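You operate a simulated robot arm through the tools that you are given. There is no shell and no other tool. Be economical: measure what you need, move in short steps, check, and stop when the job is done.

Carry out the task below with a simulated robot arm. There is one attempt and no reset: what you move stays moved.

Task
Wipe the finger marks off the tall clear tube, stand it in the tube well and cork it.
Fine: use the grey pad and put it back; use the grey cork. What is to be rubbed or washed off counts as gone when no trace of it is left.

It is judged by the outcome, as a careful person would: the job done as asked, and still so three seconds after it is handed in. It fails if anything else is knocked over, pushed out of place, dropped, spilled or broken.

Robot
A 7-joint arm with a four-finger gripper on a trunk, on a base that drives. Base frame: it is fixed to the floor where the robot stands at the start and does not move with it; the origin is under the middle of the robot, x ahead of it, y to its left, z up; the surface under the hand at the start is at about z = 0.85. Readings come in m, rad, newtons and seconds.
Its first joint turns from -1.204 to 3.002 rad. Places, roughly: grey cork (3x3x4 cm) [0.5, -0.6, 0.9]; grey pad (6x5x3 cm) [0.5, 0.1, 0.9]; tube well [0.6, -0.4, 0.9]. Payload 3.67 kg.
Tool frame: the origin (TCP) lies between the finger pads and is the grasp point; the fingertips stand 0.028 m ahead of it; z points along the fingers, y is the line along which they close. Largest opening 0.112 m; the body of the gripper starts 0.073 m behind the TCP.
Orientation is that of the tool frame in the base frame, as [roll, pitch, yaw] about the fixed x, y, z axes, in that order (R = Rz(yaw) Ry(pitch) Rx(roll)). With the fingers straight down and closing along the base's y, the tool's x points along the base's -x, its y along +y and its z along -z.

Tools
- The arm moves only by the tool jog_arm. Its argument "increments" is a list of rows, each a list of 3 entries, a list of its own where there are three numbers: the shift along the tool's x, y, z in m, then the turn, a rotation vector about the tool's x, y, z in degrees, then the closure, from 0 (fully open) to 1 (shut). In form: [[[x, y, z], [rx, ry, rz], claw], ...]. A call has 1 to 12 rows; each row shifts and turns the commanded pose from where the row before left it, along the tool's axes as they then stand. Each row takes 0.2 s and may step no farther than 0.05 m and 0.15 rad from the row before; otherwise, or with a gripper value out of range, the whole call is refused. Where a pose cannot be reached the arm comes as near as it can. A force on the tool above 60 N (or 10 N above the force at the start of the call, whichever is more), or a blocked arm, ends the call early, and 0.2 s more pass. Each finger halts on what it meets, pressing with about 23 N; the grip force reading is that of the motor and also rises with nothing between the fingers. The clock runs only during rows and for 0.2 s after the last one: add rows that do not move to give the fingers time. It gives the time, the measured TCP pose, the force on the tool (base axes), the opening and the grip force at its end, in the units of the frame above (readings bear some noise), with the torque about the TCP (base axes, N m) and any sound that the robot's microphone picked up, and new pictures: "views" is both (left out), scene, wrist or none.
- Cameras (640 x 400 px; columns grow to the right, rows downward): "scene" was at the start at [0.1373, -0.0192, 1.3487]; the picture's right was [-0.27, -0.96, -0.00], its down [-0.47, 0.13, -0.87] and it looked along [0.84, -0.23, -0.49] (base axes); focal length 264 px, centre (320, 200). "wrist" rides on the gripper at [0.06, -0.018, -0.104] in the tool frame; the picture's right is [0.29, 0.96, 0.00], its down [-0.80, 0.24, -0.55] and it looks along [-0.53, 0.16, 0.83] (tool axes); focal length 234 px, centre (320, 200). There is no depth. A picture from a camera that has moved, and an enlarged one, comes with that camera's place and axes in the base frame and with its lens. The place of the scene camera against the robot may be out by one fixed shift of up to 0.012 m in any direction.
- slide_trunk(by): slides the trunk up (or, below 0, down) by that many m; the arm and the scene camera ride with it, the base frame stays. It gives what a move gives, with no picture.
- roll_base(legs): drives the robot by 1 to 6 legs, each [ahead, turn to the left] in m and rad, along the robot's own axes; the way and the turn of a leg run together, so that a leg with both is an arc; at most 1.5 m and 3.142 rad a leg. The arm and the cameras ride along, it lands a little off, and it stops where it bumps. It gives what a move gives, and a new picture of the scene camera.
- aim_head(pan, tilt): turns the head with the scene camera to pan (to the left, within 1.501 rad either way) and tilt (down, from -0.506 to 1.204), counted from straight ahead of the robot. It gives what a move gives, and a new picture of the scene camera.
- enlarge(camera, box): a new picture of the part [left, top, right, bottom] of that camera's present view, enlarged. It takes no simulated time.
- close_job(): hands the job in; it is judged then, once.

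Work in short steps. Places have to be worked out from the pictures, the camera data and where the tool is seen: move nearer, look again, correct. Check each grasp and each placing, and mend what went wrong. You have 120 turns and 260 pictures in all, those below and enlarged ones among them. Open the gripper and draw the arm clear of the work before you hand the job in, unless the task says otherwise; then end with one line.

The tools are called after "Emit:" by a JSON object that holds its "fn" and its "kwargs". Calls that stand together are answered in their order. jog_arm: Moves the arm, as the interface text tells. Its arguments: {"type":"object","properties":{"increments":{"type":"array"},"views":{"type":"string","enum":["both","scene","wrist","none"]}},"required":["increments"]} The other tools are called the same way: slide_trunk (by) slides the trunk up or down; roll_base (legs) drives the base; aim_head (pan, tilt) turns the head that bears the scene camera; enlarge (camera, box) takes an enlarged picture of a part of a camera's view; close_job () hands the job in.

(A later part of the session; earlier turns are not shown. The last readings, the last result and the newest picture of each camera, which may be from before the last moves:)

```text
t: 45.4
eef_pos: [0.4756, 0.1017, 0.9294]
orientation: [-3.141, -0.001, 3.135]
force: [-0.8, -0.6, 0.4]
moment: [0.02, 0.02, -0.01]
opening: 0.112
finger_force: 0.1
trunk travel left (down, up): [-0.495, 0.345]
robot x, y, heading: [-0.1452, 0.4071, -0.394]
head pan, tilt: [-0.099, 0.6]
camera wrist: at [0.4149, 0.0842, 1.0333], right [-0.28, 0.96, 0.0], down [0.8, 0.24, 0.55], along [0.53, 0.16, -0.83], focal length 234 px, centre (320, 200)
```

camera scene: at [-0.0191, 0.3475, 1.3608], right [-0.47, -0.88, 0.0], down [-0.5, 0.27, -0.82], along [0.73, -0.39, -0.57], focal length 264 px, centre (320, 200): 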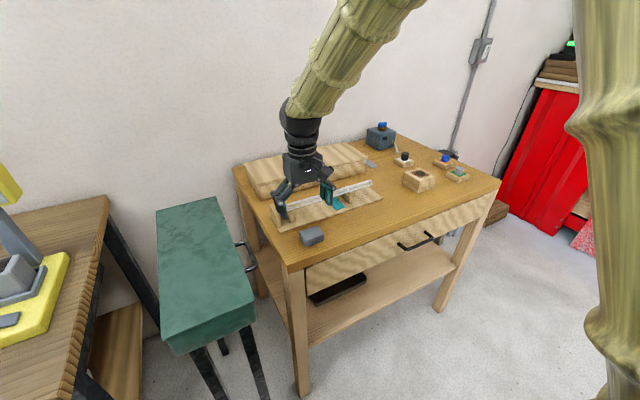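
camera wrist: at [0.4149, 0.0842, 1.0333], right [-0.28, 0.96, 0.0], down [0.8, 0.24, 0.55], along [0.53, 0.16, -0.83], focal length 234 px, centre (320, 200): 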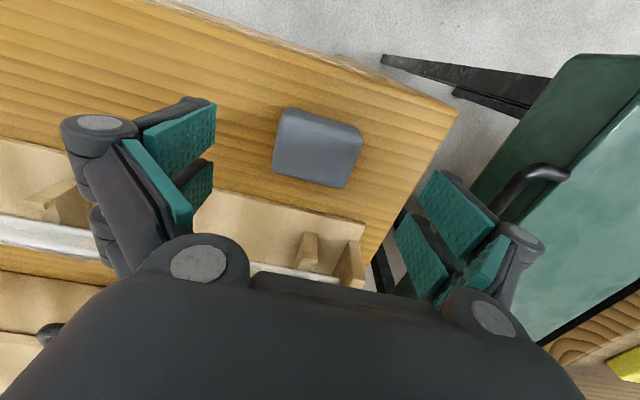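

Emit:
{"fn": "jog_arm", "kwargs": {"increments": [[[0.0025, -0.002, 0.02], [0, 0, 0], 0], [[0, 0, 0.019], [0, 0, 0], 0], [[0, 0, 0], [0, 0, 0], 0.3], [[0, 0, 0], [0, 0, 0], 0.6], [[0, 0, 0], [0, 0, 0], 0.7]], "views": "both"}}

```text
t: 46.6
eef_pos: [0.4731, 0.0992, 0.8925]
orientation: [-3.141, -0.003, 3.137]
force: [-0.1, 0.6, 0.6]
moment: [-0.01, 0.0, -0.01]
opening: 0.0595
finger_force: 23.1
trunk travel left (down, up): [-0.495, 0.345]
robot x, y, heading: [-0.1451, 0.4043, -0.399]
head pan, tilt: [-0.099, 0.6]
camera scene: at [-0.0191, 0.348, 1.3609], right [-0.47, -0.88, 0.0], down [-0.5, 0.27, -0.82], along [0.73, -0.39, -0.57], focal length 264 px, centre (320, 200)
camera wrist: at [0.4125, 0.0816, 0.9957], right [-0.28, 0.96, 0.0], down [0.8, 0.24, 0.55], along [0.53, 0.16, -0.83], focal length 234 px, centre (320, 200)
```

scene: 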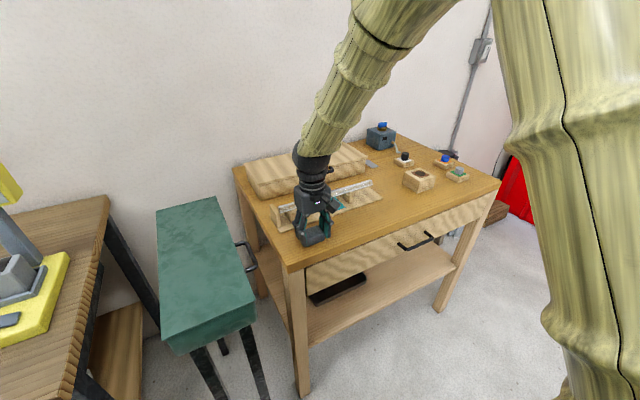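
wrist: 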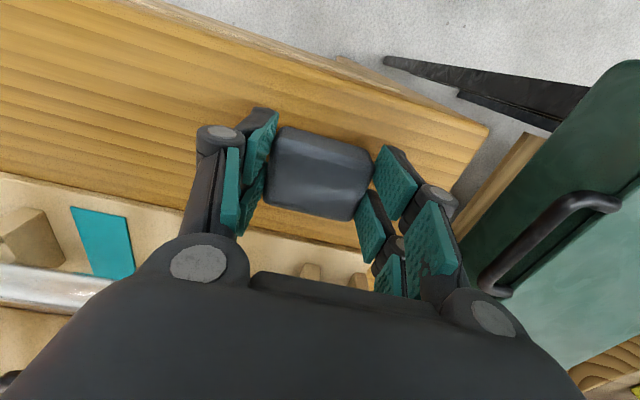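

Pad held (opening 59.5 mm). I lift it and carry it above the tube at (0.592, −0.055), clear of contact.

Emit:
{"fn": "jog_arm", "kwargs": {"increments": [[[0, 0, -0.045], [0, 0, 0], 0.75], [[0, 0, -0.045], [0, 0, 0], 0.75], [[-0.03, -0.0385, -0.004], [0, 0, 0], 0.75], [[-0.03, -0.0385, -0.004], [0, 0, 0], 0.75], [[-0.03, -0.0385, -0.002], [0, 0, 0], 0.75], [[-0.029, -0.0385, 0], [0, 0, 0], 0.75], [[0, 0, 0.015], [0, 0, 0], 0.75]], "views": "both"}}

```text
t: 48.2
eef_pos: [0.5895, -0.0542, 0.9749]
orientation: [-3.141, -0.003, 3.137]
force: [0.6, 0.1, -0.1]
moment: [-0.04, -0.03, 0.01]
opening: 0.0593
finger_force: 22.8
trunk travel left (down, up): [-0.495, 0.345]
robot x, y, heading: [-0.1464, 0.4044, -0.393]
head pan, tilt: [-0.099, 0.6]
camera scene: at [-0.0191, 0.3484, 1.361], right [-0.47, -0.88, 0.0], down [-0.5, 0.27, -0.83], along [0.73, -0.39, -0.56], focal length 264 px, centre (320, 200)
camera wrist: at [0.5295, -0.0725, 1.0788], right [-0.28, 0.96, 0.0], down [0.8, 0.24, 0.55], along [0.53, 0.16, -0.83], focal length 234 px, centre (320, 200)
```

scene: 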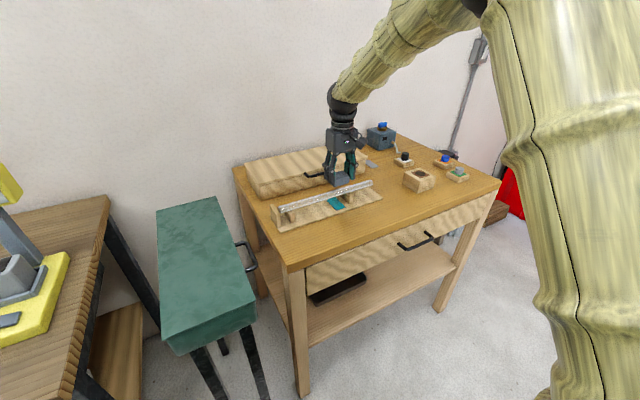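
wrist: 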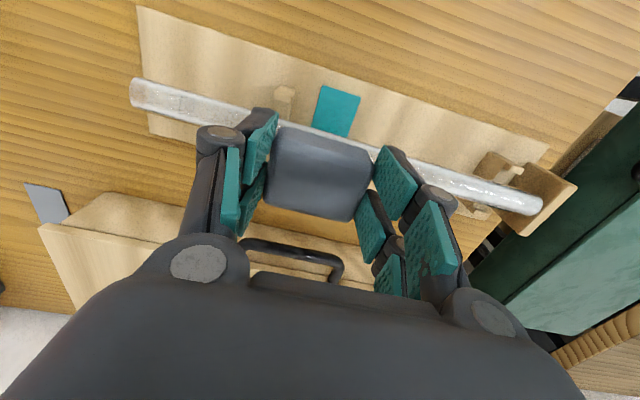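

Emit:
{"fn": "jog_arm", "kwargs": {"increments": [[[0, 0, 0.005], [0, 0, 0], 0.75], [[0, 0, 0.005], [0, 0, 0], 0.75], [[0, 0, 0.004], [0, 0, 0], 0.75], [[0, 0, 0.003], [0, 0, 0], 0.75]], "views": "none"}}

Emit:
{"fn": "jog_arm", "kwargs": {"increments": [[[0, 0, 0.002], [0, 0, 0], 0.75], [[0, 0, 0.002], [0, 0, 0], 0.75]], "views": "none"}}

```text
t: 49.2
eef_pos: [0.5908, -0.0555, 0.9581]
orientation: [-3.141, 0.0, 3.136]
force: [0.1, -0.7, 0.1]
moment: [-0.01, 0.0, -0.02]
opening: 0.0593
finger_force: 22.7
trunk travel left (down, up): [-0.495, 0.345]
robot x, y, heading: [-0.1472, 0.4005, -0.397]
head pan, tilt: [-0.099, 0.6]
```

```text
t: 49.8
eef_pos: [0.5903, -0.0553, 0.9541]
orientation: [-3.141, -0.003, 3.136]
force: [-0.4, 0.2, -1.0]
moment: [0.0, 0.02, -0.04]
opening: 0.059
finger_force: 23.0
trunk travel left (down, up): [-0.495, 0.345]
robot x, y, heading: [-0.141, 0.4037, -0.391]
head pan, tilt: [-0.099, 0.6]
```

Emit:
{"fn": "jog_arm", "kwargs": {"increments": [[[0, 0, 0.002], [0, 0, 0], 0.75], [[0, 0, 0.002], [0, 0, 0], 0.75]], "views": "none"}}

Emit:
{"fn": "jog_arm", "kwargs": {"increments": [[[0, 0, 0.002], [0, 0, 0], 0.75], [[0, 0, 0], [0, 0, 0], 0.75]], "views": "wrist"}}

```text
t: 50.4
eef_pos: [0.5907, -0.0551, 0.9514]
orientation: [3.14, -0.001, 3.137]
force: [0.0, -0.7, 5.3]
moment: [0.12, -0.03, 0.02]
opening: 0.0593
finger_force: 23.2
trunk travel left (down, up): [-0.495, 0.345]
robot x, y, heading: [-0.1412, 0.4034, -0.4]
head pan, tilt: [-0.099, 0.6]
```

```text
t: 51.0
eef_pos: [0.5903, -0.0537, 0.9515]
orientation: [3.141, 0.002, 3.136]
force: [2.0, -2.8, 17.7]
moment: [0.1, -0.1, 0.02]
opening: 0.0593
finger_force: 22.8
trunk travel left (down, up): [-0.495, 0.345]
robot x, y, heading: [-0.1424, 0.4037, -0.396]
head pan, tilt: [-0.099, 0.6]
camera wrist: at [0.5302, -0.0727, 1.0538], right [-0.28, 0.96, 0.0], down [0.8, 0.24, 0.56], along [0.53, 0.16, -0.83], focal length 234 px, centre (320, 200)
```

wrist: 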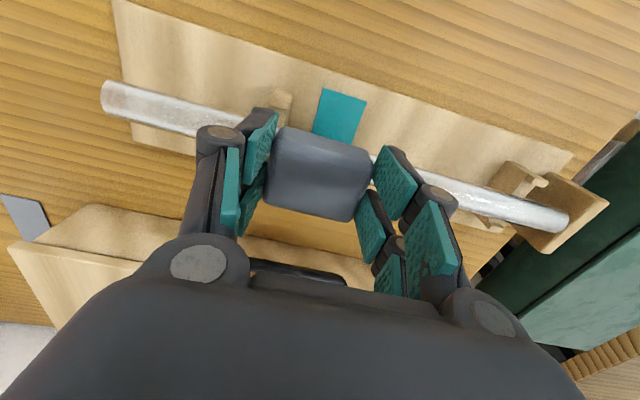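

Contact made (~18 N). I stroke toward +y (toward the end stop), then lift and look.

Emit:
{"fn": "jog_arm", "kwargs": {"increments": [[[0, 0.015, 0], [0, 0, 0], 0.75], [[0, 0.015, 0], [0, 0, 0], 0.75], [[0, 0.015, 0], [0, 0, 0], 0.75], [[0, 0.015, 0], [0, 0, 0], 0.75], [[0, 0.015, 0], [0, 0, 0], 0.75], [[0, 0.015, 0], [0, 0, 0], 0.75], [[0, 0, 0], [0, 0, 0], 0.75]], "views": "none"}}

Emit:
{"fn": "jog_arm", "kwargs": {"increments": [[[0.01, 0, -0.04], [0, 0, 0], 0.75], [[0.03, 0.03, -0.02], [0, 0, 0], 0.75], [[0.03, 0.03, 0], [0, 0, 0], 0.75]], "views": "wrist"}}

```text
t: 52.6
eef_pos: [0.5887, 0.0359, 0.9486]
orientation: [3.141, 0.002, 3.136]
force: [0.1, -15.7, 28.0]
moment: [-0.72, -0.11, -0.08]
opening: 0.0593
finger_force: 22.9
trunk travel left (down, up): [-0.495, 0.345]
robot x, y, heading: [-0.1452, 0.4048, -0.39]
head pan, tilt: [-0.099, 0.6]
```

```text
t: 53.4
eef_pos: [0.5206, 0.0969, 1.0103]
orientation: [-3.141, 0.0, 3.137]
force: [-0.4, -1.0, 0.1]
moment: [0.0, -0.06, 0.01]
opening: 0.0592
finger_force: 23.3
trunk travel left (down, up): [-0.495, 0.345]
robot x, y, heading: [-0.1462, 0.4045, -0.393]
head pan, tilt: [-0.099, 0.6]
camera wrist: at [0.4598, 0.0792, 1.112], right [-0.28, 0.96, 0.0], down [0.8, 0.24, 0.55], along [0.53, 0.16, -0.83], focal length 234 px, centre (320, 200)
```

wrist: 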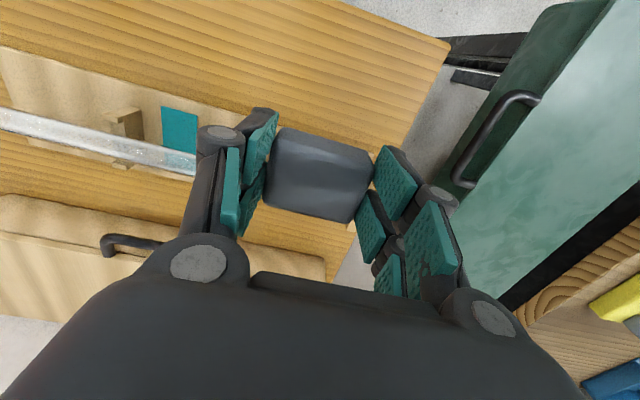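

Emit:
{"fn": "enlarge", "kwargs": {"camera": "wrist", "box": [90, 110, 210, 185]}}

Emit:
{"fn": "enlarge", "kwargs": {"camera": "scene", "box": [270, 165, 390, 240]}}

```text
5.33 times, centred on (150, 148) of wrist
camera zoom: at [0.4598, 0.0792, 1.112], right [-0.28, 0.96, 0.0], down [0.8, 0.24, 0.55], along [0.53, 0.16, -0.83], focal length 1249 px, centre (1227, 480)
```

zoom: 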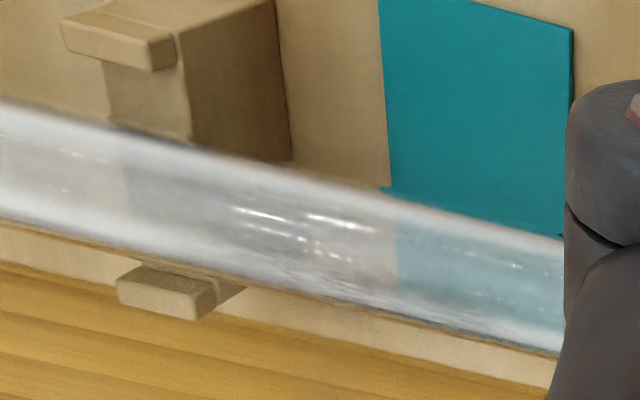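

```text
5.33 times, centred on (330, 202) of scene
camera zoom: at [-0.0201, 0.3485, 1.361], right [-0.47, -0.88, 0.0], down [-0.5, 0.27, -0.83], along [0.73, -0.39, -0.56], focal length 1410 px, centre (267, 187)
```

zoom: 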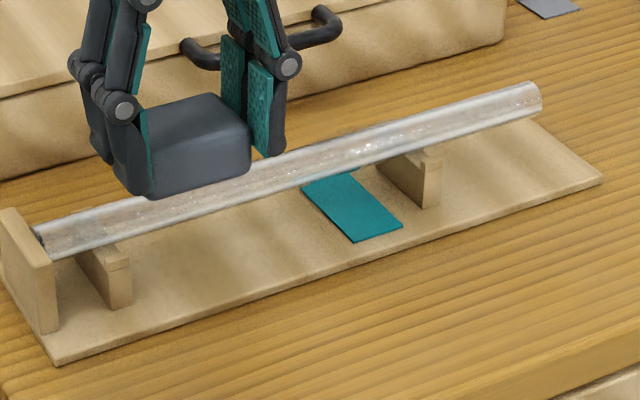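

Friction is decent; the top stroke went fine. I'll repeat the top stroke once more, then do tilted strokes on each flank.

Emit:
{"fn": "jog_arm", "kwargs": {"increments": [[[-0.0174, -0.04, 0.006], [0, 0, 0], 0.75], [[-0.0174, -0.04, 0.006], [0, 0, 0], 0.75], [[-0.0174, -0.04, 0.006], [0, 0, 0], 0.75], [[-0.0174, -0.04, 0.006], [0, 0, 0], 0.75], [[0, 0, 0.02], [0, 0, 0], 0.75], [[0, 0, 0.011], [0, 0, 0], 0.75], [[0, 0, 0.004], [0, 0, 0], 0.75], [[0, 0, 0.002], [0, 0, 0], 0.75]], "views": "none"}}

Emit:
{"fn": "jog_arm", "kwargs": {"increments": [[[0, 0.015, 0], [0, 0, 0], 0.75], [[0, 0.015, 0], [0, 0, 0], 0.75], [[0, 0.015, 0], [0, 0, 0], 0.75], [[0, 0.015, 0], [0, 0, 0], 0.75], [[0, 0.015, 0], [0, 0, 0], 0.75], [[0, 0.015, 0], [0, 0, 0], 0.75], [[0, 0.015, 0], [0, 0, 0], 0.75], [[0, 0.01, 0], [0, 0, 0], 0.75], [[0, 0, -0.04], [0, 0, 0], 0.75]], "views": "none"}}

```text
t: 55.2
eef_pos: [0.5917, -0.0642, 0.9488]
orientation: [-3.141, 0.0, 3.136]
force: [0.9, -2.6, 11.3]
moment: [-0.04, -0.07, 0.03]
opening: 0.0593
finger_force: 22.8
trunk travel left (down, up): [-0.495, 0.345]
robot x, y, heading: [-0.1442, 0.4031, -0.389]
head pan, tilt: [-0.099, 0.6]
```

```text
t: 57.2
eef_pos: [0.5889, 0.0527, 0.9904]
orientation: [3.139, -0.002, 3.136]
force: [-1.0, -0.6, 0.1]
moment: [0.02, -0.03, 0.02]
opening: 0.059
finger_force: 22.9
trunk travel left (down, up): [-0.495, 0.345]
robot x, y, heading: [-0.1429, 0.4019, -0.395]
head pan, tilt: [-0.099, 0.6]
```

Emit:
{"fn": "jog_arm", "kwargs": {"increments": [[[-0.021, -0.036, -0.004], [0, 0, 0], 0.75], [[-0.021, -0.036, -0.004], [0, 0, 0], 0.75], [[-0.021, -0.036, -0.004], [0, 0, 0], 0.75], [[0, 0, 0], [0, 7.5, 0], 0.75], [[0, 0, 0], [0, 7.5, 0], 0.75], [[0, 0, 0], [0, 7.5, 0], 0.75], [[0, 0, 0], [0, 7.5, 0], 0.75], [[0, 0, 0], [0, 7.5, 0], 0.75], [[0, 0, 0], [0, 7.5, 0], 0.75], [[-0.031, 0, 0.031], [0, 0, 0], 0.75]], "views": "both"}}

```text
t: 59.4
eef_pos: [0.6635, -0.0575, 0.9551]
orientation: [3.14, -0.591, 3.138]
force: [-0.4, -0.8, 0.0]
moment: [0.0, 0.02, 0.0]
opening: 0.0593
finger_force: 23.0
out of reach, approached as far as the arm can: row 8, 9
trunk travel left (down, up): [-0.495, 0.345]
robot x, y, heading: [-0.1453, 0.4062, -0.396]
head pan, tilt: [-0.099, 0.6]
camera scene: at [-0.0175, 0.3467, 1.3606], right [-0.47, -0.88, 0.0], down [-0.5, 0.27, -0.82], along [0.73, -0.39, -0.57], focal length 264 px, centre (320, 200)
camera wrist: at [0.6719, -0.0764, 1.0737], right [-0.23, 0.96, 0.16], down [0.97, 0.23, 0.01], along [-0.02, 0.16, -0.99], focal length 234 px, centre (320, 200)
```

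scene: 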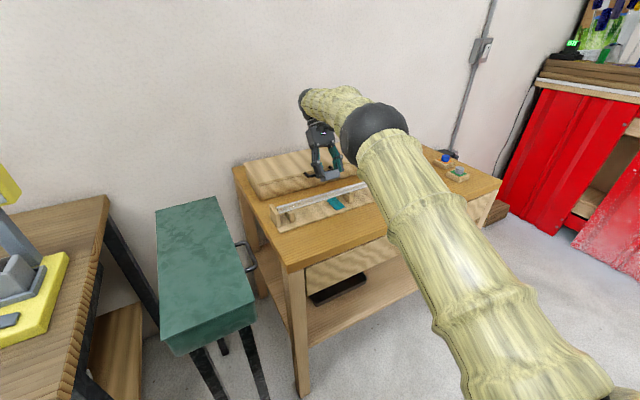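
wrist: 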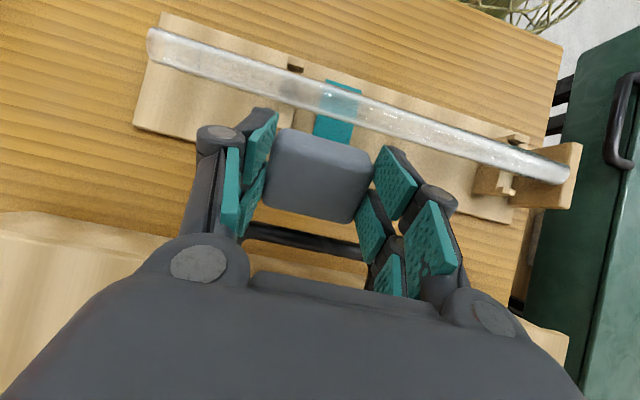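

Tilt reached 34°; a good view of the tube as well, so I zoom in.

Emit:
{"fn": "enlarge", "kwargs": {"camera": "wrist", "box": [260, 60, 360, 122]}}

Emit:
{"fn": "enlarge", "kwargs": {"camera": "wrist", "box": [340, 80, 460, 155]}}

Emit:
{"fn": "enlarge", "kwargs": {"camera": "wrist", "box": [140, 20, 280, 108]}}

```text
6.40 times, centred on (310, 91) of wrist
camera zoom: at [0.6719, -0.0764, 1.0737], right [-0.23, 0.96, 0.16], down [0.97, 0.23, 0.01], along [-0.02, 0.16, -0.99], focal length 1499 px, centre (384, 898)
```

zoom: 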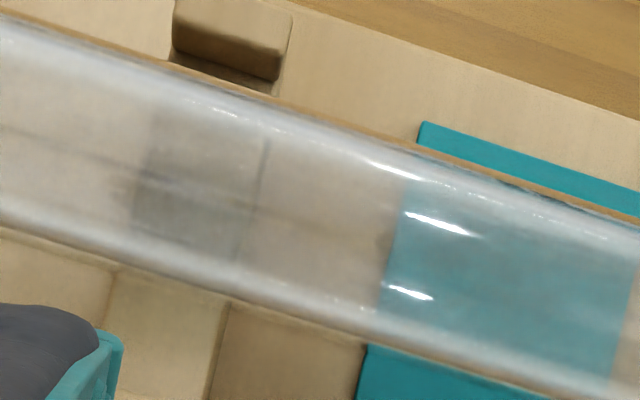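

```text
5.33 times, centred on (400, 118) of wrist
camera zoom: at [0.6719, -0.0764, 1.0737], right [-0.23, 0.96, 0.16], down [0.97, 0.23, 0.01], along [-0.02, 0.16, -0.99], focal length 1249 px, centre (-107, 640)
```

zoom: 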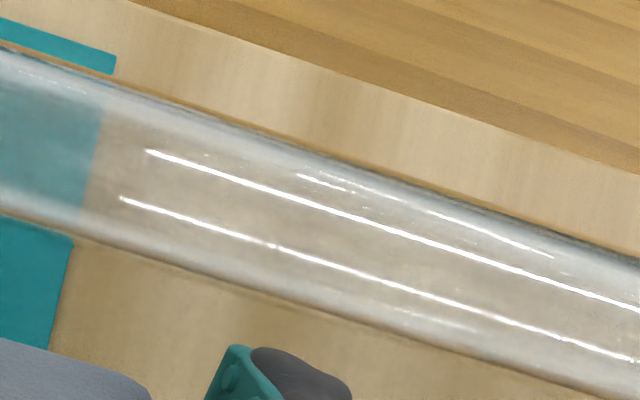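

```text
4.55 times, centred on (210, 64) of wrist
camera zoom: at [0.6719, -0.0764, 1.0737], right [-0.23, 0.96, 0.16], down [0.97, 0.23, 0.01], along [-0.02, 0.16, -0.99], focal length 1064 px, centre (820, 818)
```

zoom: 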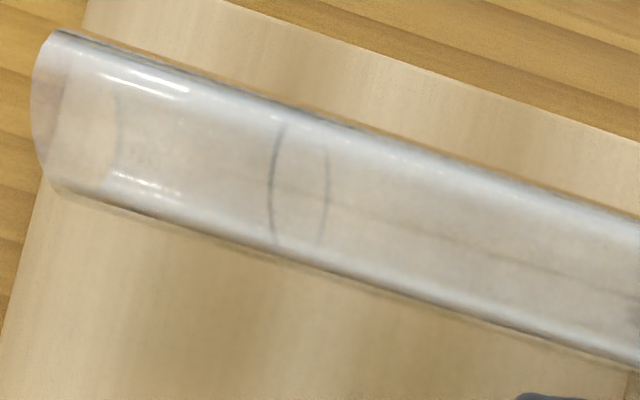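

The teal region is visibly clearer than before, so wiping works. I now approach the far flank at this 34° tilt.

Emit:
{"fn": "jog_arm", "kwargs": {"increments": [[[0.0275, 0, 0.008], [0, 0, 0], 0.75], [[0, 0, 0.016], [0, 0, 0], 0.75], [[0, 0, 0.006], [0, 0, 0], 0.75], [[0, 0, 0.003], [0, 0, 0], 0.75], [[0, 0, 0.002], [0, 0, 0], 0.75]], "views": "none"}}

```text
t: 60.6
eef_pos: [0.6196, -0.0572, 0.944]
orientation: [-3.14, -0.589, 3.138]
force: [4.3, -1.3, 3.3]
moment: [-0.1, -0.25, 0.08]
opening: 0.0593
finger_force: 23.3
trunk travel left (down, up): [-0.495, 0.345]
robot x, y, heading: [-0.1429, 0.4035, -0.393]
head pan, tilt: [-0.099, 0.6]
```

Touching lightly; press a touch more and stroke toward +y.

Emit:
{"fn": "jog_arm", "kwargs": {"increments": [[[0, 0, 0.003], [0, 0, 0], 0.75], [[0, -0.01, 0], [0, 0, 0], 0.75], [[0, 0.015, 0], [0, 0, 0], 0.75], [[0, 0.015, 0], [0, 0, 0], 0.75], [[0, 0.015, 0], [0, 0, 0], 0.75], [[0, 0.015, 0], [0, 0, 0], 0.75], [[0, 0.015, 0], [0, 0, 0], 0.75], [[0, 0.015, 0], [0, 0, 0], 0.75], [[0, 0.015, 0], [0, 0, 0], 0.75], [[0, 0.015, 0], [0, 0, 0], 0.75], [[0, 0, 0], [0, 0, 0], 0.75]], "views": "none"}}

Emit:
{"fn": "jog_arm", "kwargs": {"increments": [[[0, 0, -0.03], [0, 0, 0], 0.75], [[0, 0, -0.03], [0, 0, 0], 0.75], [[0, -0.04, -0.02], [0, 0, 0], 0.75]], "views": "wrist"}}

Emit:
{"fn": "enlarge", "kwargs": {"camera": "wrist", "box": [180, 60, 340, 160]}}

```text
t: 63.0
eef_pos: [0.6175, 0.0518, 0.9404]
orientation: [3.139, -0.588, 3.136]
force: [-0.1, -0.9, -0.2]
moment: [0.02, -0.05, -0.03]
opening: 0.0591
finger_force: 23.1
trunk travel left (down, up): [-0.495, 0.345]
robot x, y, heading: [-0.1385, 0.406, -0.396]
head pan, tilt: [-0.099, 0.6]
```

```text
t: 63.8
eef_pos: [0.6641, 0.0098, 1.0073]
orientation: [3.139, -0.593, 3.137]
force: [-0.1, -0.5, -1.0]
moment: [0.04, 0.01, -0.04]
opening: 0.0593
finger_force: 23.0
trunk travel left (down, up): [-0.495, 0.345]
robot x, y, heading: [-0.1431, 0.4004, -0.394]
head pan, tilt: [-0.099, 0.6]
camera wrist: at [0.6724, -0.0096, 1.1261], right [-0.23, 0.96, 0.16], down [0.97, 0.23, 0.02], along [-0.02, 0.16, -0.99], focal length 234 px, centre (320, 200)
```

wrist: 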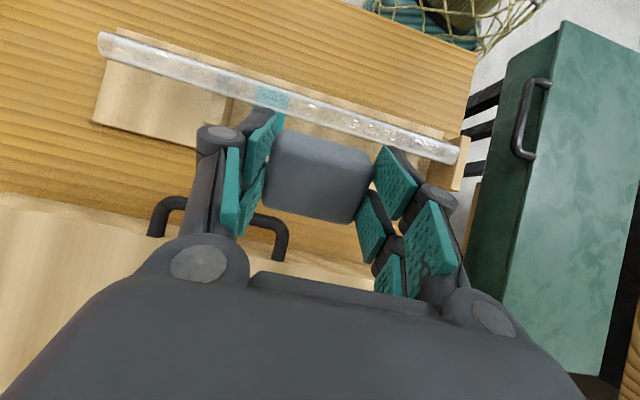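

```text
4.00 times, centred on (260, 110) of wrist
camera zoom: at [0.6724, -0.0096, 1.1261], right [-0.23, 0.96, 0.16], down [0.97, 0.23, 0.02], along [-0.02, 0.16, -0.99], focal length 937 px, centre (560, 560)
```

zoom: 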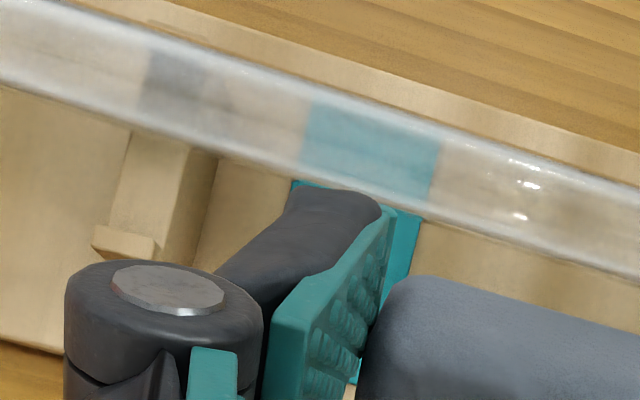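

Emit:
{"fn": "enlarge", "kwargs": {"camera": "wrist", "box": [280, 85, 380, 147]}}

Emit:
{"fn": "enlarge", "kwargs": {"camera": "wrist", "box": [370, 100, 470, 162]}}

Emit:
{"fn": "enlarge", "kwargs": {"camera": "wrist", "box": [90, 25, 210, 100]}}

```text
6.40 times, centred on (330, 116) of wrist
camera zoom: at [0.6724, -0.0096, 1.1261], right [-0.23, 0.96, 0.16], down [0.97, 0.23, 0.02], along [-0.02, 0.16, -0.99], focal length 1499 px, centre (256, 738)
```

zoom: 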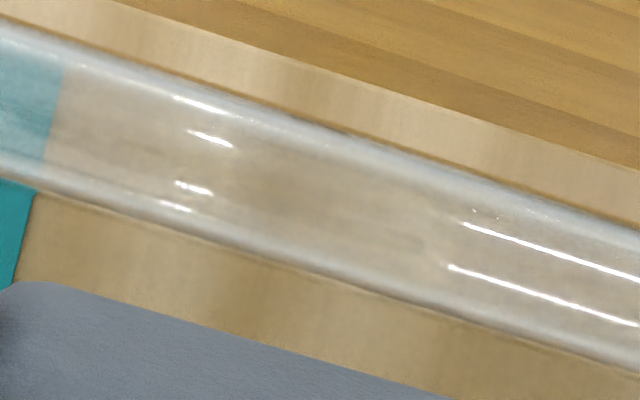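

```text
6.40 times, centred on (420, 131) of wrist
camera zoom: at [0.6724, -0.0096, 1.1261], right [-0.23, 0.96, 0.16], down [0.97, 0.23, 0.02], along [-0.02, 0.16, -0.99], focal length 1499 px, centre (-320, 642)
```

zoom: 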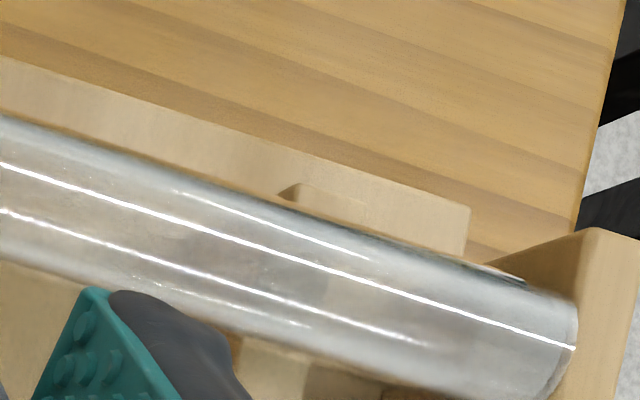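

```text
5.33 times, centred on (150, 62) of wrist
camera zoom: at [0.6724, -0.0096, 1.1261], right [-0.23, 0.96, 0.16], down [0.97, 0.23, 0.02], along [-0.02, 0.16, -0.99], focal length 1249 px, centre (1227, 933)
```

zoom: 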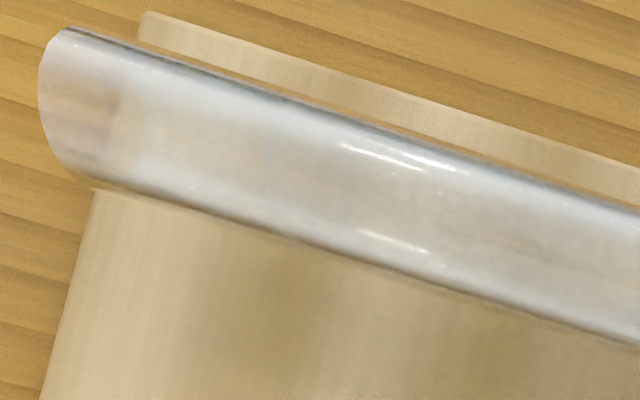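

The far/top parts look clear now (the highlight gaps move with the camera, so they are reflections). Next: swing to tilt the other way and wipe the near flank.

Emit:
{"fn": "jog_arm", "kwargs": {"increments": [[[0, 0, -0.02], [0, 0, 0], 0.75], [[0, 0, 0], [0, -7.4, 0], 0.75], [[0, 0, 0], [0, -7.4, 0], 0.75], [[0, 0, 0], [0, -7.4, 0], 0.75], [[0, 0, 0], [0, -7.4, 0], 0.75], [[0, 0, 0], [0, -7.4, 0], 0.75], [[0, 0, 0], [0, -7.4, 0], 0.75], [[0, 0, 0], [0, -7.4, 0], 0.75], [[0, 0, 0], [0, -7.4, 0], 0.75], [[0, 0, 0], [0, -7.4, 0], 0.75], [[0, 0, 0], [0, -7.4, 0], 0.75]], "views": "none"}}

Emit:
{"fn": "jog_arm", "kwargs": {"increments": [[[0.0383, -0.0163, -0.0146], [0, 0, 0], 0.75], [[0.0383, -0.0163, -0.0146], [0, 0, 0], 0.75], [[0.0383, -0.0163, -0.0146], [0, 0, 0], 0.75], [[0.0383, -0.0163, -0.0146], [0, 0, 0], 0.75]], "views": "both"}}

```text
t: 66.2
eef_pos: [0.6638, 0.0115, 1.0077]
orientation: [3.14, 0.703, 3.135]
force: [-0.4, 0.0, 0.2]
moment: [-0.01, -0.02, 0.0]
opening: 0.0593
finger_force: 23.1
out of reach, approached as far as the arm can: row 1
trunk travel left (down, up): [-0.495, 0.345]
robot x, y, heading: [-0.1415, 0.4066, -0.397]
head pan, tilt: [-0.099, 0.6]
```

```text
t: 67.2
eef_pos: [0.5082, -0.052, 0.9548]
orientation: [3.139, 0.701, 3.136]
force: [-0.3, -0.3, -0.8]
moment: [0.03, -0.01, 0.05]
opening: 0.0594
finger_force: 23.6
trunk travel left (down, up): [-0.495, 0.345]
robot x, y, heading: [-0.1432, 0.4013, -0.398]
head pan, tilt: [-0.099, 0.6]
camera scene: at [-0.0199, 0.3469, 1.3609], right [-0.47, -0.88, 0.0], down [-0.5, 0.27, -0.83], along [0.73, -0.39, -0.56], focal length 264 px, centre (320, 200)
camera wrist: at [0.3957, -0.0696, 0.9939], right [-0.22, 0.96, -0.18], down [0.25, 0.24, 0.94], along [0.94, 0.16, -0.29], focal length 234 px, centre (320, 200)
```

scene: 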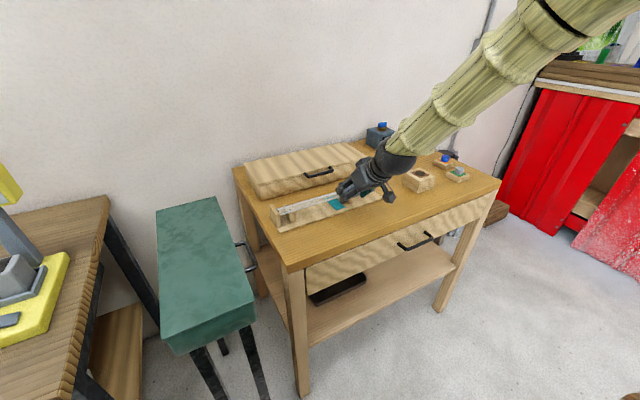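
wrist: 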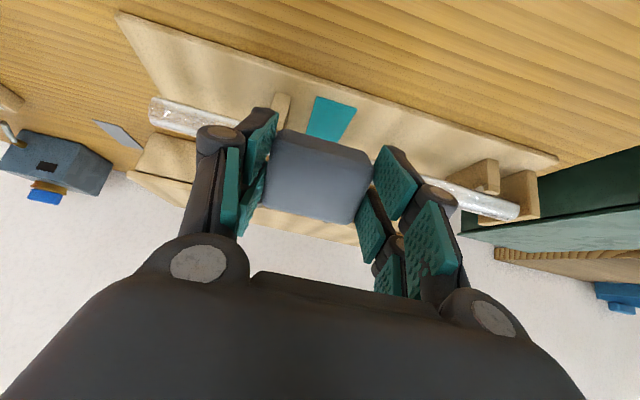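

Emit:
{"fn": "jog_arm", "kwargs": {"increments": [[[-0.024, -0.008, 0.012], [0, 0, 0], 0.75], [[0, 0, 0.015], [0, 0, 0], 0.75], [[0, 0, 0.008], [0, 0, 0], 0.75], [[0, 0, 0.004], [0, 0, 0], 0.75], [[0, 0, 0.003], [0, 0, 0], 0.75]], "views": "none"}}

```text
t: 68.4
eef_pos: [0.5537, -0.0616, 0.9396]
orientation: [-3.14, 0.705, 3.136]
force: [-5.7, -1.3, 15.0]
moment: [0.41, -0.15, 0.13]
opening: 0.0591
finger_force: 22.7
trunk travel left (down, up): [-0.495, 0.345]
robot x, y, heading: [-0.1398, 0.4016, -0.397]
head pan, tilt: [-0.099, 0.6]
```

Emit:
{"fn": "jog_arm", "kwargs": {"increments": [[[0, 0.015, 0], [0, 0, 0], 0.75], [[0, 0.015, 0], [0, 0, 0], 0.75], [[0, 0.015, 0], [0, 0, 0], 0.75], [[0, 0.015, 0], [0, 0, 0], 0.75], [[0, 0.015, 0], [0, 0, 0], 0.75], [[0, 0.015, 0], [0, 0, 0], 0.75], [[0, 0.015, 0], [0, 0, 0], 0.75], [[0, 0.01, 0], [0, 0, 0], 0.75], [[0, 0, 0], [0, 0, 0], 0.75]], "views": "none"}}

Emit:
{"fn": "jog_arm", "kwargs": {"increments": [[[0, 0, -0.03], [0, 0, 0], 0.75], [[0, 0.03, -0.03], [0, 0, 0], 0.75], [[0, 0.03, -0.02], [0, 0, 0], 0.75]], "views": "wrist"}}

Emit:
{"fn": "enlarge", "kwargs": {"camera": "wrist", "box": [60, 80, 220, 180]}}

Emit:
{"fn": "enlarge", "kwargs": {"camera": "scene", "box": [260, 170, 380, 245]}}

```text
t: 70.4
eef_pos: [0.5544, 0.0535, 0.9372]
orientation: [-3.141, 0.7, 3.136]
force: [-0.9, -0.6, 0.9]
moment: [0.04, 0.0, 0.01]
opening: 0.0593
finger_force: 23.4
trunk travel left (down, up): [-0.495, 0.345]
robot x, y, heading: [-0.1441, 0.4028, -0.396]
head pan, tilt: [-0.099, 0.6]
```

```text
t: 71.2
eef_pos: [0.5021, 0.1154, 0.9985]
orientation: [3.14, 0.702, 3.137]
force: [0.8, 0.2, -0.8]
moment: [-0.04, 0.02, -0.04]
opening: 0.0589
finger_force: 23.0
trunk travel left (down, up): [-0.495, 0.345]
robot x, y, heading: [-0.145, 0.4038, -0.396]
head pan, tilt: [-0.099, 0.6]
camera wrist: at [0.3881, 0.0986, 1.0378], right [-0.22, 0.96, -0.19], down [0.25, 0.24, 0.94], along [0.94, 0.15, -0.29], focal length 234 px, centre (320, 200)
```

wrist: 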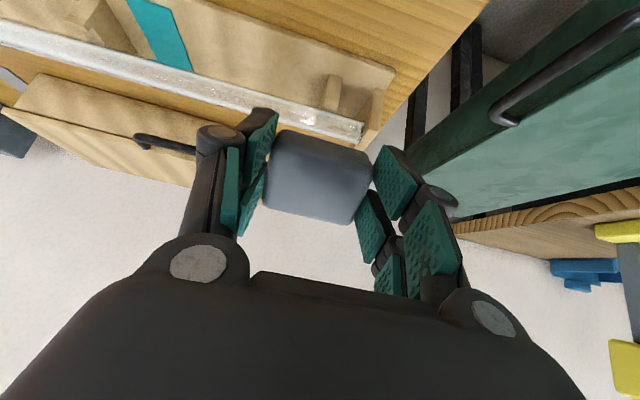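

```text
4.00 times, centred on (140, 130) of wrist
camera zoom: at [0.3881, 0.0986, 1.0378], right [-0.22, 0.96, -0.19], down [0.25, 0.24, 0.94], along [0.94, 0.15, -0.29], focal length 937 px, centre (1040, 480)
```

zoom: 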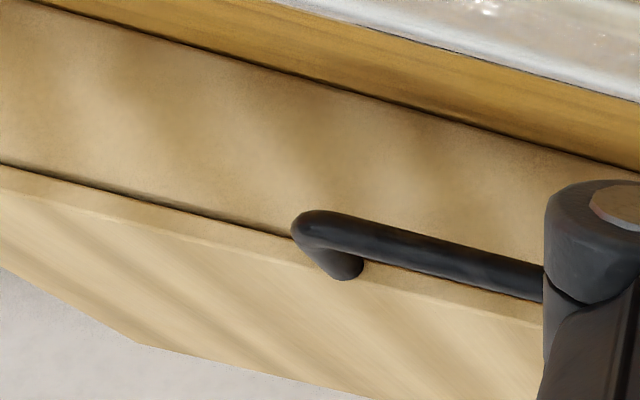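

```text
5.33 times, centred on (320, 208) of scene
camera zoom: at [-0.0199, 0.3485, 1.361], right [-0.47, -0.88, 0.0], down [-0.5, 0.27, -0.83], along [0.73, -0.39, -0.56], focal length 1410 px, centre (320, 160)
```

zoom: 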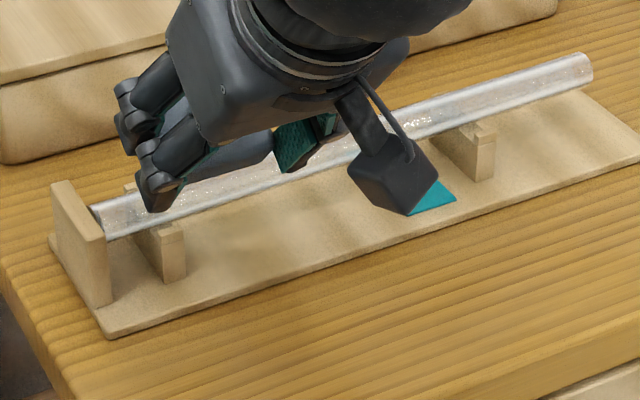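

Emit:
{"fn": "enlarge", "kwargs": {"camera": "wrist", "box": [0, 10, 128, 90]}}

Emit:
{"fn": "enlarge", "kwargs": {"camera": "wrist", "box": [110, 40, 238, 120]}}

```text
5.00 times, centred on (64, 50) of wrist
camera zoom: at [0.3881, 0.0986, 1.0378], right [-0.22, 0.96, -0.19], down [0.25, 0.24, 0.94], along [0.94, 0.15, -0.29], focal length 1171 px, centre (1600, 950)
```

zoom: 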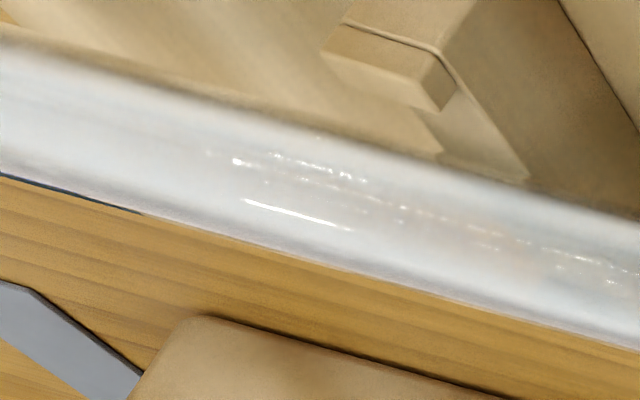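

```text
5.00 times, centred on (174, 80) of wrist
camera zoom: at [0.3881, 0.0986, 1.0378], right [-0.22, 0.96, -0.19], down [0.25, 0.24, 0.94], along [0.94, 0.15, -0.29], focal length 1171 px, centre (1050, 800)
```

zoom: 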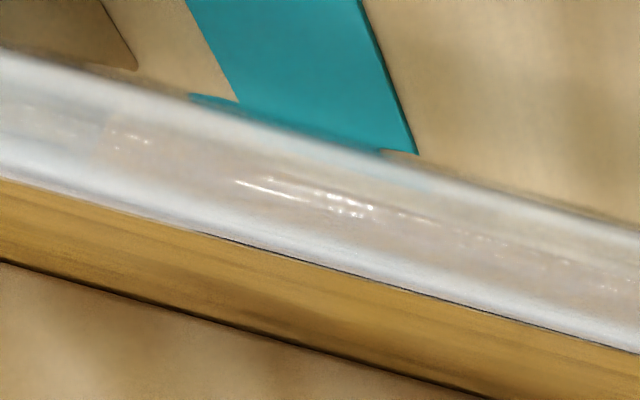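

Near flank looks clear. For thoroughness I'll do one more stroke at an intermediate tilt (−20°), then +20°, then inspect from the far side.

Emit:
{"fn": "jog_arm", "kwargs": {"increments": [[[0, 0, 0], [0, 6.7, 0], 0.75], [[0, 0, 0], [0, 6.7, 0], 0.75], [[0, 0, 0], [0, 6.7, 0], 0.75], [[-0.0094, -0.036, 0.0104], [0, 0, 0], 0.75], [[-0.0094, -0.036, 0.0104], [0, 0, 0], 0.75], [[-0.0094, -0.036, 0.0104], [0, 0, 0], 0.75], [[-0.0094, -0.036, 0.0104], [0, 0, 0], 0.75], [[-0.0094, -0.036, 0.0104], [0, 0, 0], 0.75], [[0, 0, 0.012], [0, 0, 0], 0.75], [[0, 0, 0.005], [0, 0, 0], 0.75], [[0, 0, 0.003], [0, 0, 0], 0.75]], "views": "none"}}

```text
t: 73.6
eef_pos: [0.5702, -0.0676, 0.9466]
orientation: [-3.141, 0.35, 3.136]
force: [0.0, 0.8, -1.2]
moment: [0.02, 0.0, 0.01]
opening: 0.0593
finger_force: 23.2
trunk travel left (down, up): [-0.495, 0.345]
robot x, y, heading: [-0.1389, 0.4019, -0.397]
head pan, tilt: [-0.099, 0.6]
```

Emit:
{"fn": "jog_arm", "kwargs": {"increments": [[[0, 0, 0.003], [0, 0, 0], 0.75], [[0, 0, 0.002], [0, 0, 0], 0.75]], "views": "none"}}

```text
t: 74.2
eef_pos: [0.5715, -0.0661, 0.9444]
orientation: [-3.141, 0.353, 3.136]
force: [-4.4, -2.7, 17.1]
moment: [0.28, -0.18, 0.07]
opening: 0.0596
finger_force: 22.9
trunk travel left (down, up): [-0.495, 0.345]
robot x, y, heading: [-0.142, 0.4055, -0.396]
head pan, tilt: [-0.099, 0.6]
```

Emit:
{"fn": "jog_arm", "kwargs": {"increments": [[[0, 0.015, 0.0003], [0, 0, 0], 0.75], [[0, 0.015, 0.0003], [0, 0, 0], 0.75], [[0, 0.015, 0.0003], [0, 0, 0], 0.75], [[0, 0.015, 0.0003], [0, 0, 0], 0.75], [[0, 0.015, 0.0003], [0, 0, 0], 0.75], [[0, 0.015, 0.0003], [0, 0, 0], 0.75], [[0, 0.015, 0.0003], [0, 0, 0], 0.75], [[0, 0, -0.03], [0, 0, 0], 0.75], [[0, 0, -0.03], [0, 0, 0], 0.75]], "views": "none"}}

Emit:
{"fn": "jog_arm", "kwargs": {"increments": [[[0, 0, 0], [0, 8, 0], 0.75], [[0, 0, 0], [0, 8, 0], 0.75], [[0, 0, 0], [0, 8, 0], 0.75], [[0, 0, 0], [0, 8, 0], 0.75], [[0, 0, 0], [0, 8, 0], 0.75]], "views": "none"}}

```text
t: 76.2
eef_pos: [0.5527, 0.0401, 0.9972]
orientation: [3.138, 0.349, 3.135]
force: [0.0, 0.1, 0.3]
moment: [0.03, 0.02, -0.01]
opening: 0.0592
finger_force: 23.7
trunk travel left (down, up): [-0.495, 0.345]
robot x, y, heading: [-0.1442, 0.4085, -0.389]
head pan, tilt: [-0.099, 0.6]
```

```text
t: 77.4
eef_pos: [0.5531, 0.0384, 0.9958]
orientation: [3.141, -0.352, 3.136]
force: [0.4, 1.1, -0.6]
moment: [0.02, 0.04, 0.01]
opening: 0.0595
finger_force: 22.8
trunk travel left (down, up): [-0.495, 0.345]
robot x, y, heading: [-0.1414, 0.4067, -0.392]
head pan, tilt: [-0.099, 0.6]
```

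Emit:
{"fn": "jog_arm", "kwargs": {"increments": [[[-0.0232, -0.0345, 0.0022], [0, 0, 0], 0.75], [[-0.0232, -0.0345, 0.0022], [0, 0, 0], 0.75], [[-0.0232, -0.0345, 0.0022], [0, 0, 0], 0.75], [[0, 0, 0.012], [0, 0, 0], 0.75], [[0, 0, 0.007], [0, 0, 0], 0.75], [[0, 0, 0.003], [0, 0, 0], 0.75]], "views": "none"}}

```text
t: 78.8
eef_pos: [0.6086, -0.065, 0.9475]
orientation: [-3.14, -0.345, 3.136]
force: [2.7, -0.1, 13.3]
moment: [-0.43, -0.04, 0.08]
opening: 0.0593
finger_force: 23.2
trunk travel left (down, up): [-0.495, 0.345]
robot x, y, heading: [-0.1431, 0.4036, -0.391]
head pan, tilt: [-0.099, 0.6]
```

Contact is good; stroke, lift and then view from the far side.

Emit:
{"fn": "jog_arm", "kwargs": {"increments": [[[0, 0.015, 0.0003], [0, 0, 0], 0.75], [[0, 0.015, 0.0003], [0, 0, 0], 0.75], [[0, 0.015, 0.0003], [0, 0, 0], 0.75], [[0, 0.015, 0.0003], [0, 0, 0], 0.75], [[0, 0.015, 0.0003], [0, 0, 0], 0.75], [[0, 0.015, 0.0003], [0, 0, 0], 0.75], [[0, 0.015, 0.0003], [0, 0, 0], 0.75], [[0, 0, -0.03], [0, 0, 0], 0.75], [[0, 0, -0.02], [0, 0, 0], 0.75]], "views": "none"}}

Emit:
{"fn": "jog_arm", "kwargs": {"increments": [[[-0.02, -0.03, 0], [0, 7, 0], 0.75], [[-0.02, -0.03, 0], [0, 6, 0], 0.75], [[0, -0.03, 0], [0, 0, 0], 0.75]], "views": "wrist"}}

Emit:
{"fn": "enlarge", "kwargs": {"camera": "wrist", "box": [260, 55, 370, 125]}}

```text
t: 80.8
eef_pos: [0.6254, 0.04, 0.9907]
orientation: [3.14, -0.348, 3.137]
force: [-0.1, 0.4, 0.0]
moment: [-0.04, 0.01, 0.0]
opening: 0.0592
finger_force: 23.5
trunk travel left (down, up): [-0.495, 0.345]
robot x, y, heading: [-0.1446, 0.4035, -0.398]
head pan, tilt: [-0.099, 0.6]
```

```text
t: 81.6
eef_pos: [0.6601, -0.0505, 0.9751]
orientation: [3.14, -0.576, 3.139]
force: [-0.2, -0.6, 0.3]
moment: [0.02, -0.03, 0.01]
opening: 0.0591
finger_force: 23.3
trunk travel left (down, up): [-0.495, 0.345]
robot x, y, heading: [-0.142, 0.4027, -0.39]
head pan, tilt: [-0.099, 0.6]
camera wrist: at [0.667, -0.0693, 1.0936], right [-0.24, 0.96, 0.16], down [0.97, 0.24, 0.03], along [-0.01, 0.16, -0.99], focal length 234 px, centre (320, 200)
```

wrist: 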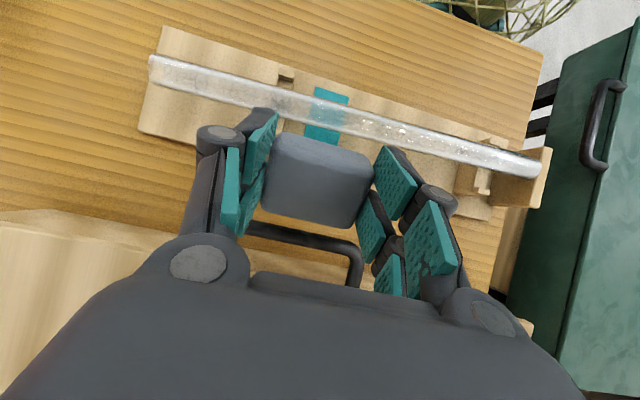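

```text
5.71 times, centred on (315, 90) of wrist
camera zoom: at [0.667, -0.0693, 1.0936], right [-0.24, 0.96, 0.16], down [0.97, 0.24, 0.03], along [-0.01, 0.16, -0.99], focal length 1338 px, centre (349, 829)
```

zoom: 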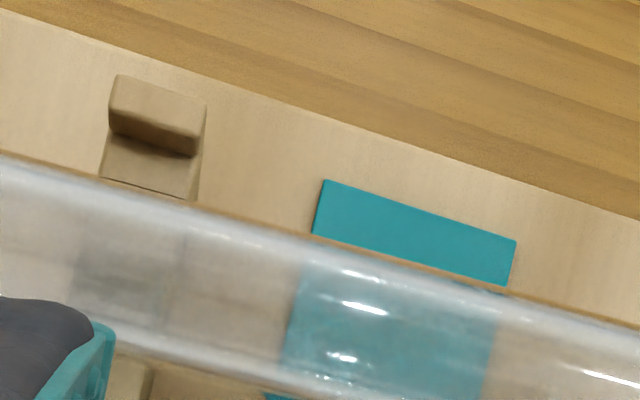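

Emit:
{"fn": "enlarge", "kwargs": {"camera": "wrist", "box": [295, 85, 375, 135]}}

Emit:
{"fn": "enlarge", "kwargs": {"camera": "wrist", "box": [240, 70, 320, 120]}}

```text
8.00 times, centred on (335, 110) of wrist
camera zoom: at [0.667, -0.0693, 1.0936], right [-0.24, 0.96, 0.16], down [0.97, 0.24, 0.03], along [-0.01, 0.16, -0.99], focal length 1873 px, centre (200, 920)
```

zoom: 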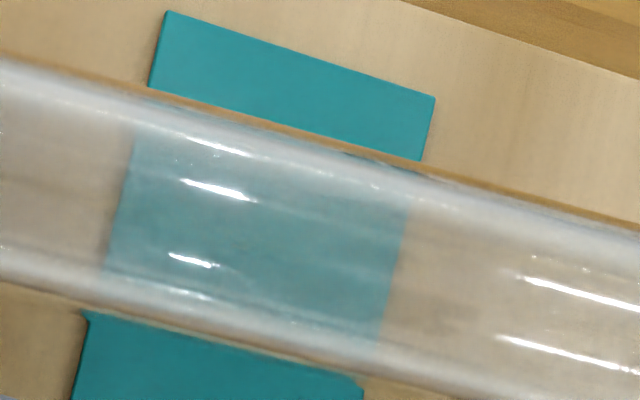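

```text
8.00 times, centred on (280, 95) of wrist
camera zoom: at [0.667, -0.0693, 1.0936], right [-0.24, 0.96, 0.16], down [0.97, 0.24, 0.03], along [-0.01, 0.16, -0.99], focal length 1873 px, centre (640, 1040)
```

zoom: 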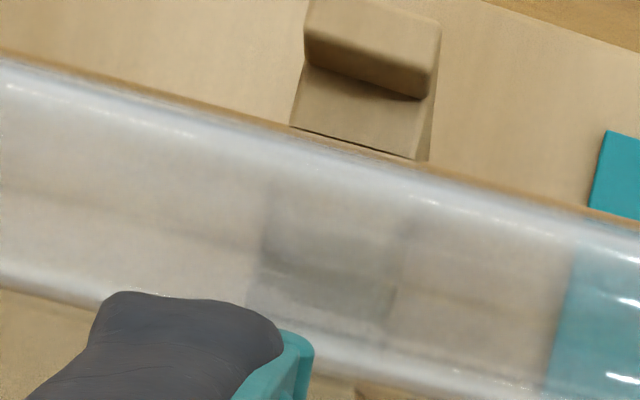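

The tube is clear. Now carry the pad back to its place at (0.473, 0.099).

Emit:
{"fn": "jog_arm", "kwargs": {"increments": [[[0, 0, -0.04], [0, 0, 0], 0.75], [[0, 0, 0], [0, -8.25, 0], 0.75], [[0, 0, 0], [0, -8.25, 0], 0.75], [[0, 0, 0], [0, -8.25, 0], 0.75], [[0, 0, 0], [0, -8.25, 0], 0.75], [[0.0348, 0.0249, 0.004], [0, 0, 0], 0.75], [[0.0348, 0.0249, 0.004], [0, 0, 0], 0.75], [[0.0348, 0.0249, 0.004], [0, 0, 0], 0.75], [[0.0348, 0.0249, 0.004], [0, 0, 0], 0.75], [[0.0348, 0.0249, 0.004], [0, 0, 0], 0.75], [[0.0348, 0.0249, 0.004], [0, 0, 0], 0.75]], "views": "wrist"}}

```text
t: 84.0
eef_pos: [0.4623, 0.101, 0.9697]
orientation: [-3.14, 0.005, 3.136]
force: [0.1, -0.3, -0.4]
moment: [0.0, -0.02, -0.02]
opening: 0.0593
finger_force: 23.5
out of reach, approached as far as the arm can: row 1
trunk travel left (down, up): [-0.495, 0.345]
robot x, y, heading: [-0.1394, 0.401, -0.397]
head pan, tilt: [-0.099, 0.6]
camera wrist: at [0.4014, 0.083, 1.0718], right [-0.28, 0.96, 0.0], down [0.8, 0.24, 0.56], along [0.53, 0.16, -0.83], focal length 234 px, centre (320, 200)
```

wrist: 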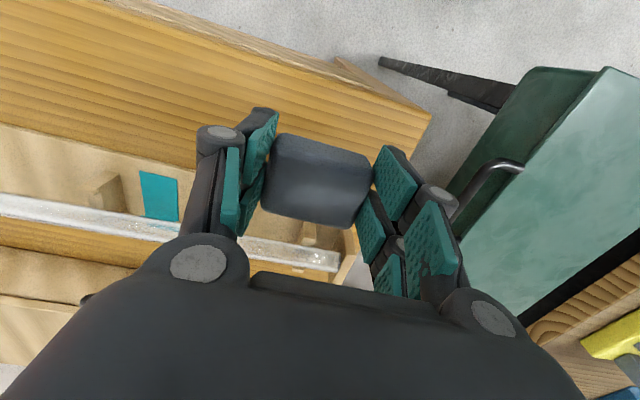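

Emit:
{"fn": "jog_arm", "kwargs": {"increments": [[[-0.011, -0.002, 0.03], [0, 0, 0], 0.75], [[0, 0, 0.035], [0, 0, 0], 0.75], [[0, 0, 0.008], [0, 0, 0], 0.75], [[0, 0, 0.003], [0, 0, 0], 0.75]], "views": "none"}}

```text
t: 85.0
eef_pos: [0.4729, 0.0992, 0.8923]
orientation: [-3.142, 0.003, 3.137]
force: [-0.3, 0.3, -0.7]
moment: [-0.03, 0.0, 0.0]
opening: 0.059
finger_force: 22.6
trunk travel left (down, up): [-0.495, 0.345]
robot x, y, heading: [-0.1423, 0.4031, -0.398]
head pan, tilt: [-0.099, 0.6]
```

Emit:
{"fn": "jog_arm", "kwargs": {"increments": [[[0, 0, 0.001], [0, 0, 0], 0.75], [[0, 0, 0.001], [0, 0, 0], 0.75]], "views": "none"}}

```text
t: 85.6
eef_pos: [0.4737, 0.099, 0.889]
orientation: [-3.141, 0.002, 3.136]
force: [0.2, -0.2, 0.0]
moment: [0.02, -0.01, -0.01]
opening: 0.0591
finger_force: 22.4
trunk travel left (down, up): [-0.495, 0.345]
robot x, y, heading: [-0.1428, 0.4018, -0.392]
head pan, tilt: [-0.099, 0.6]
```

Emit:
{"fn": "jog_arm", "kwargs": {"increments": [[[0, 0, 0.0015], [0, 0, 0], 0.75], [[0, 0, 0.001], [0, 0, 0], 0.75]], "views": "none"}}

Emit:
{"fn": "jog_arm", "kwargs": {"increments": [[[0, 0, 0.001], [0, 0, 0], 0.75], [[0, 0, 0.001], [0, 0, 0], 0.75]], "views": "wrist"}}

```text
t: 86.2
eef_pos: [0.4739, 0.0976, 0.8876]
orientation: [3.141, 0.002, 3.136]
force: [-0.7, 1.2, 12.1]
moment: [0.42, 0.22, 0.02]
opening: 0.0595
finger_force: 22.9
trunk travel left (down, up): [-0.495, 0.345]
robot x, y, heading: [-0.1399, 0.4035, -0.396]
head pan, tilt: [-0.099, 0.6]
```

```text
t: 86.8
eef_pos: [0.4748, 0.0969, 0.8857]
orientation: [3.141, 0.003, 3.136]
force: [-1.6, 2.0, 23.4]
moment: [0.08, 0.38, -0.02]
opening: 0.0595
finger_force: 23.1
trunk travel left (down, up): [-0.495, 0.345]
robot x, y, heading: [-0.142, 0.4049, -0.396]
head pan, tilt: [-0.099, 0.6]
camera wrist: at [0.4137, 0.0803, 0.9895], right [-0.28, 0.96, 0.0], down [0.8, 0.24, 0.56], along [0.53, 0.16, -0.83], focal length 234 px, centre (320, 200)
```

wrist: 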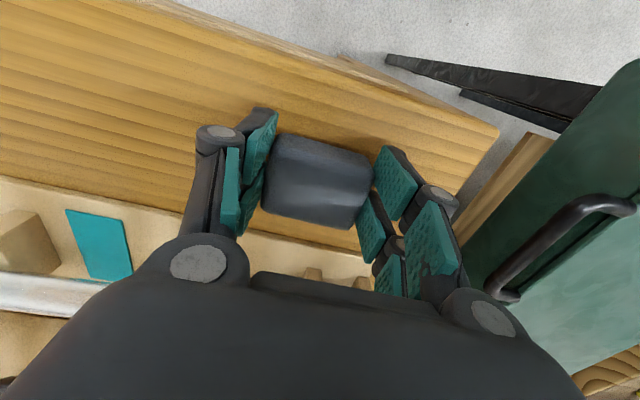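

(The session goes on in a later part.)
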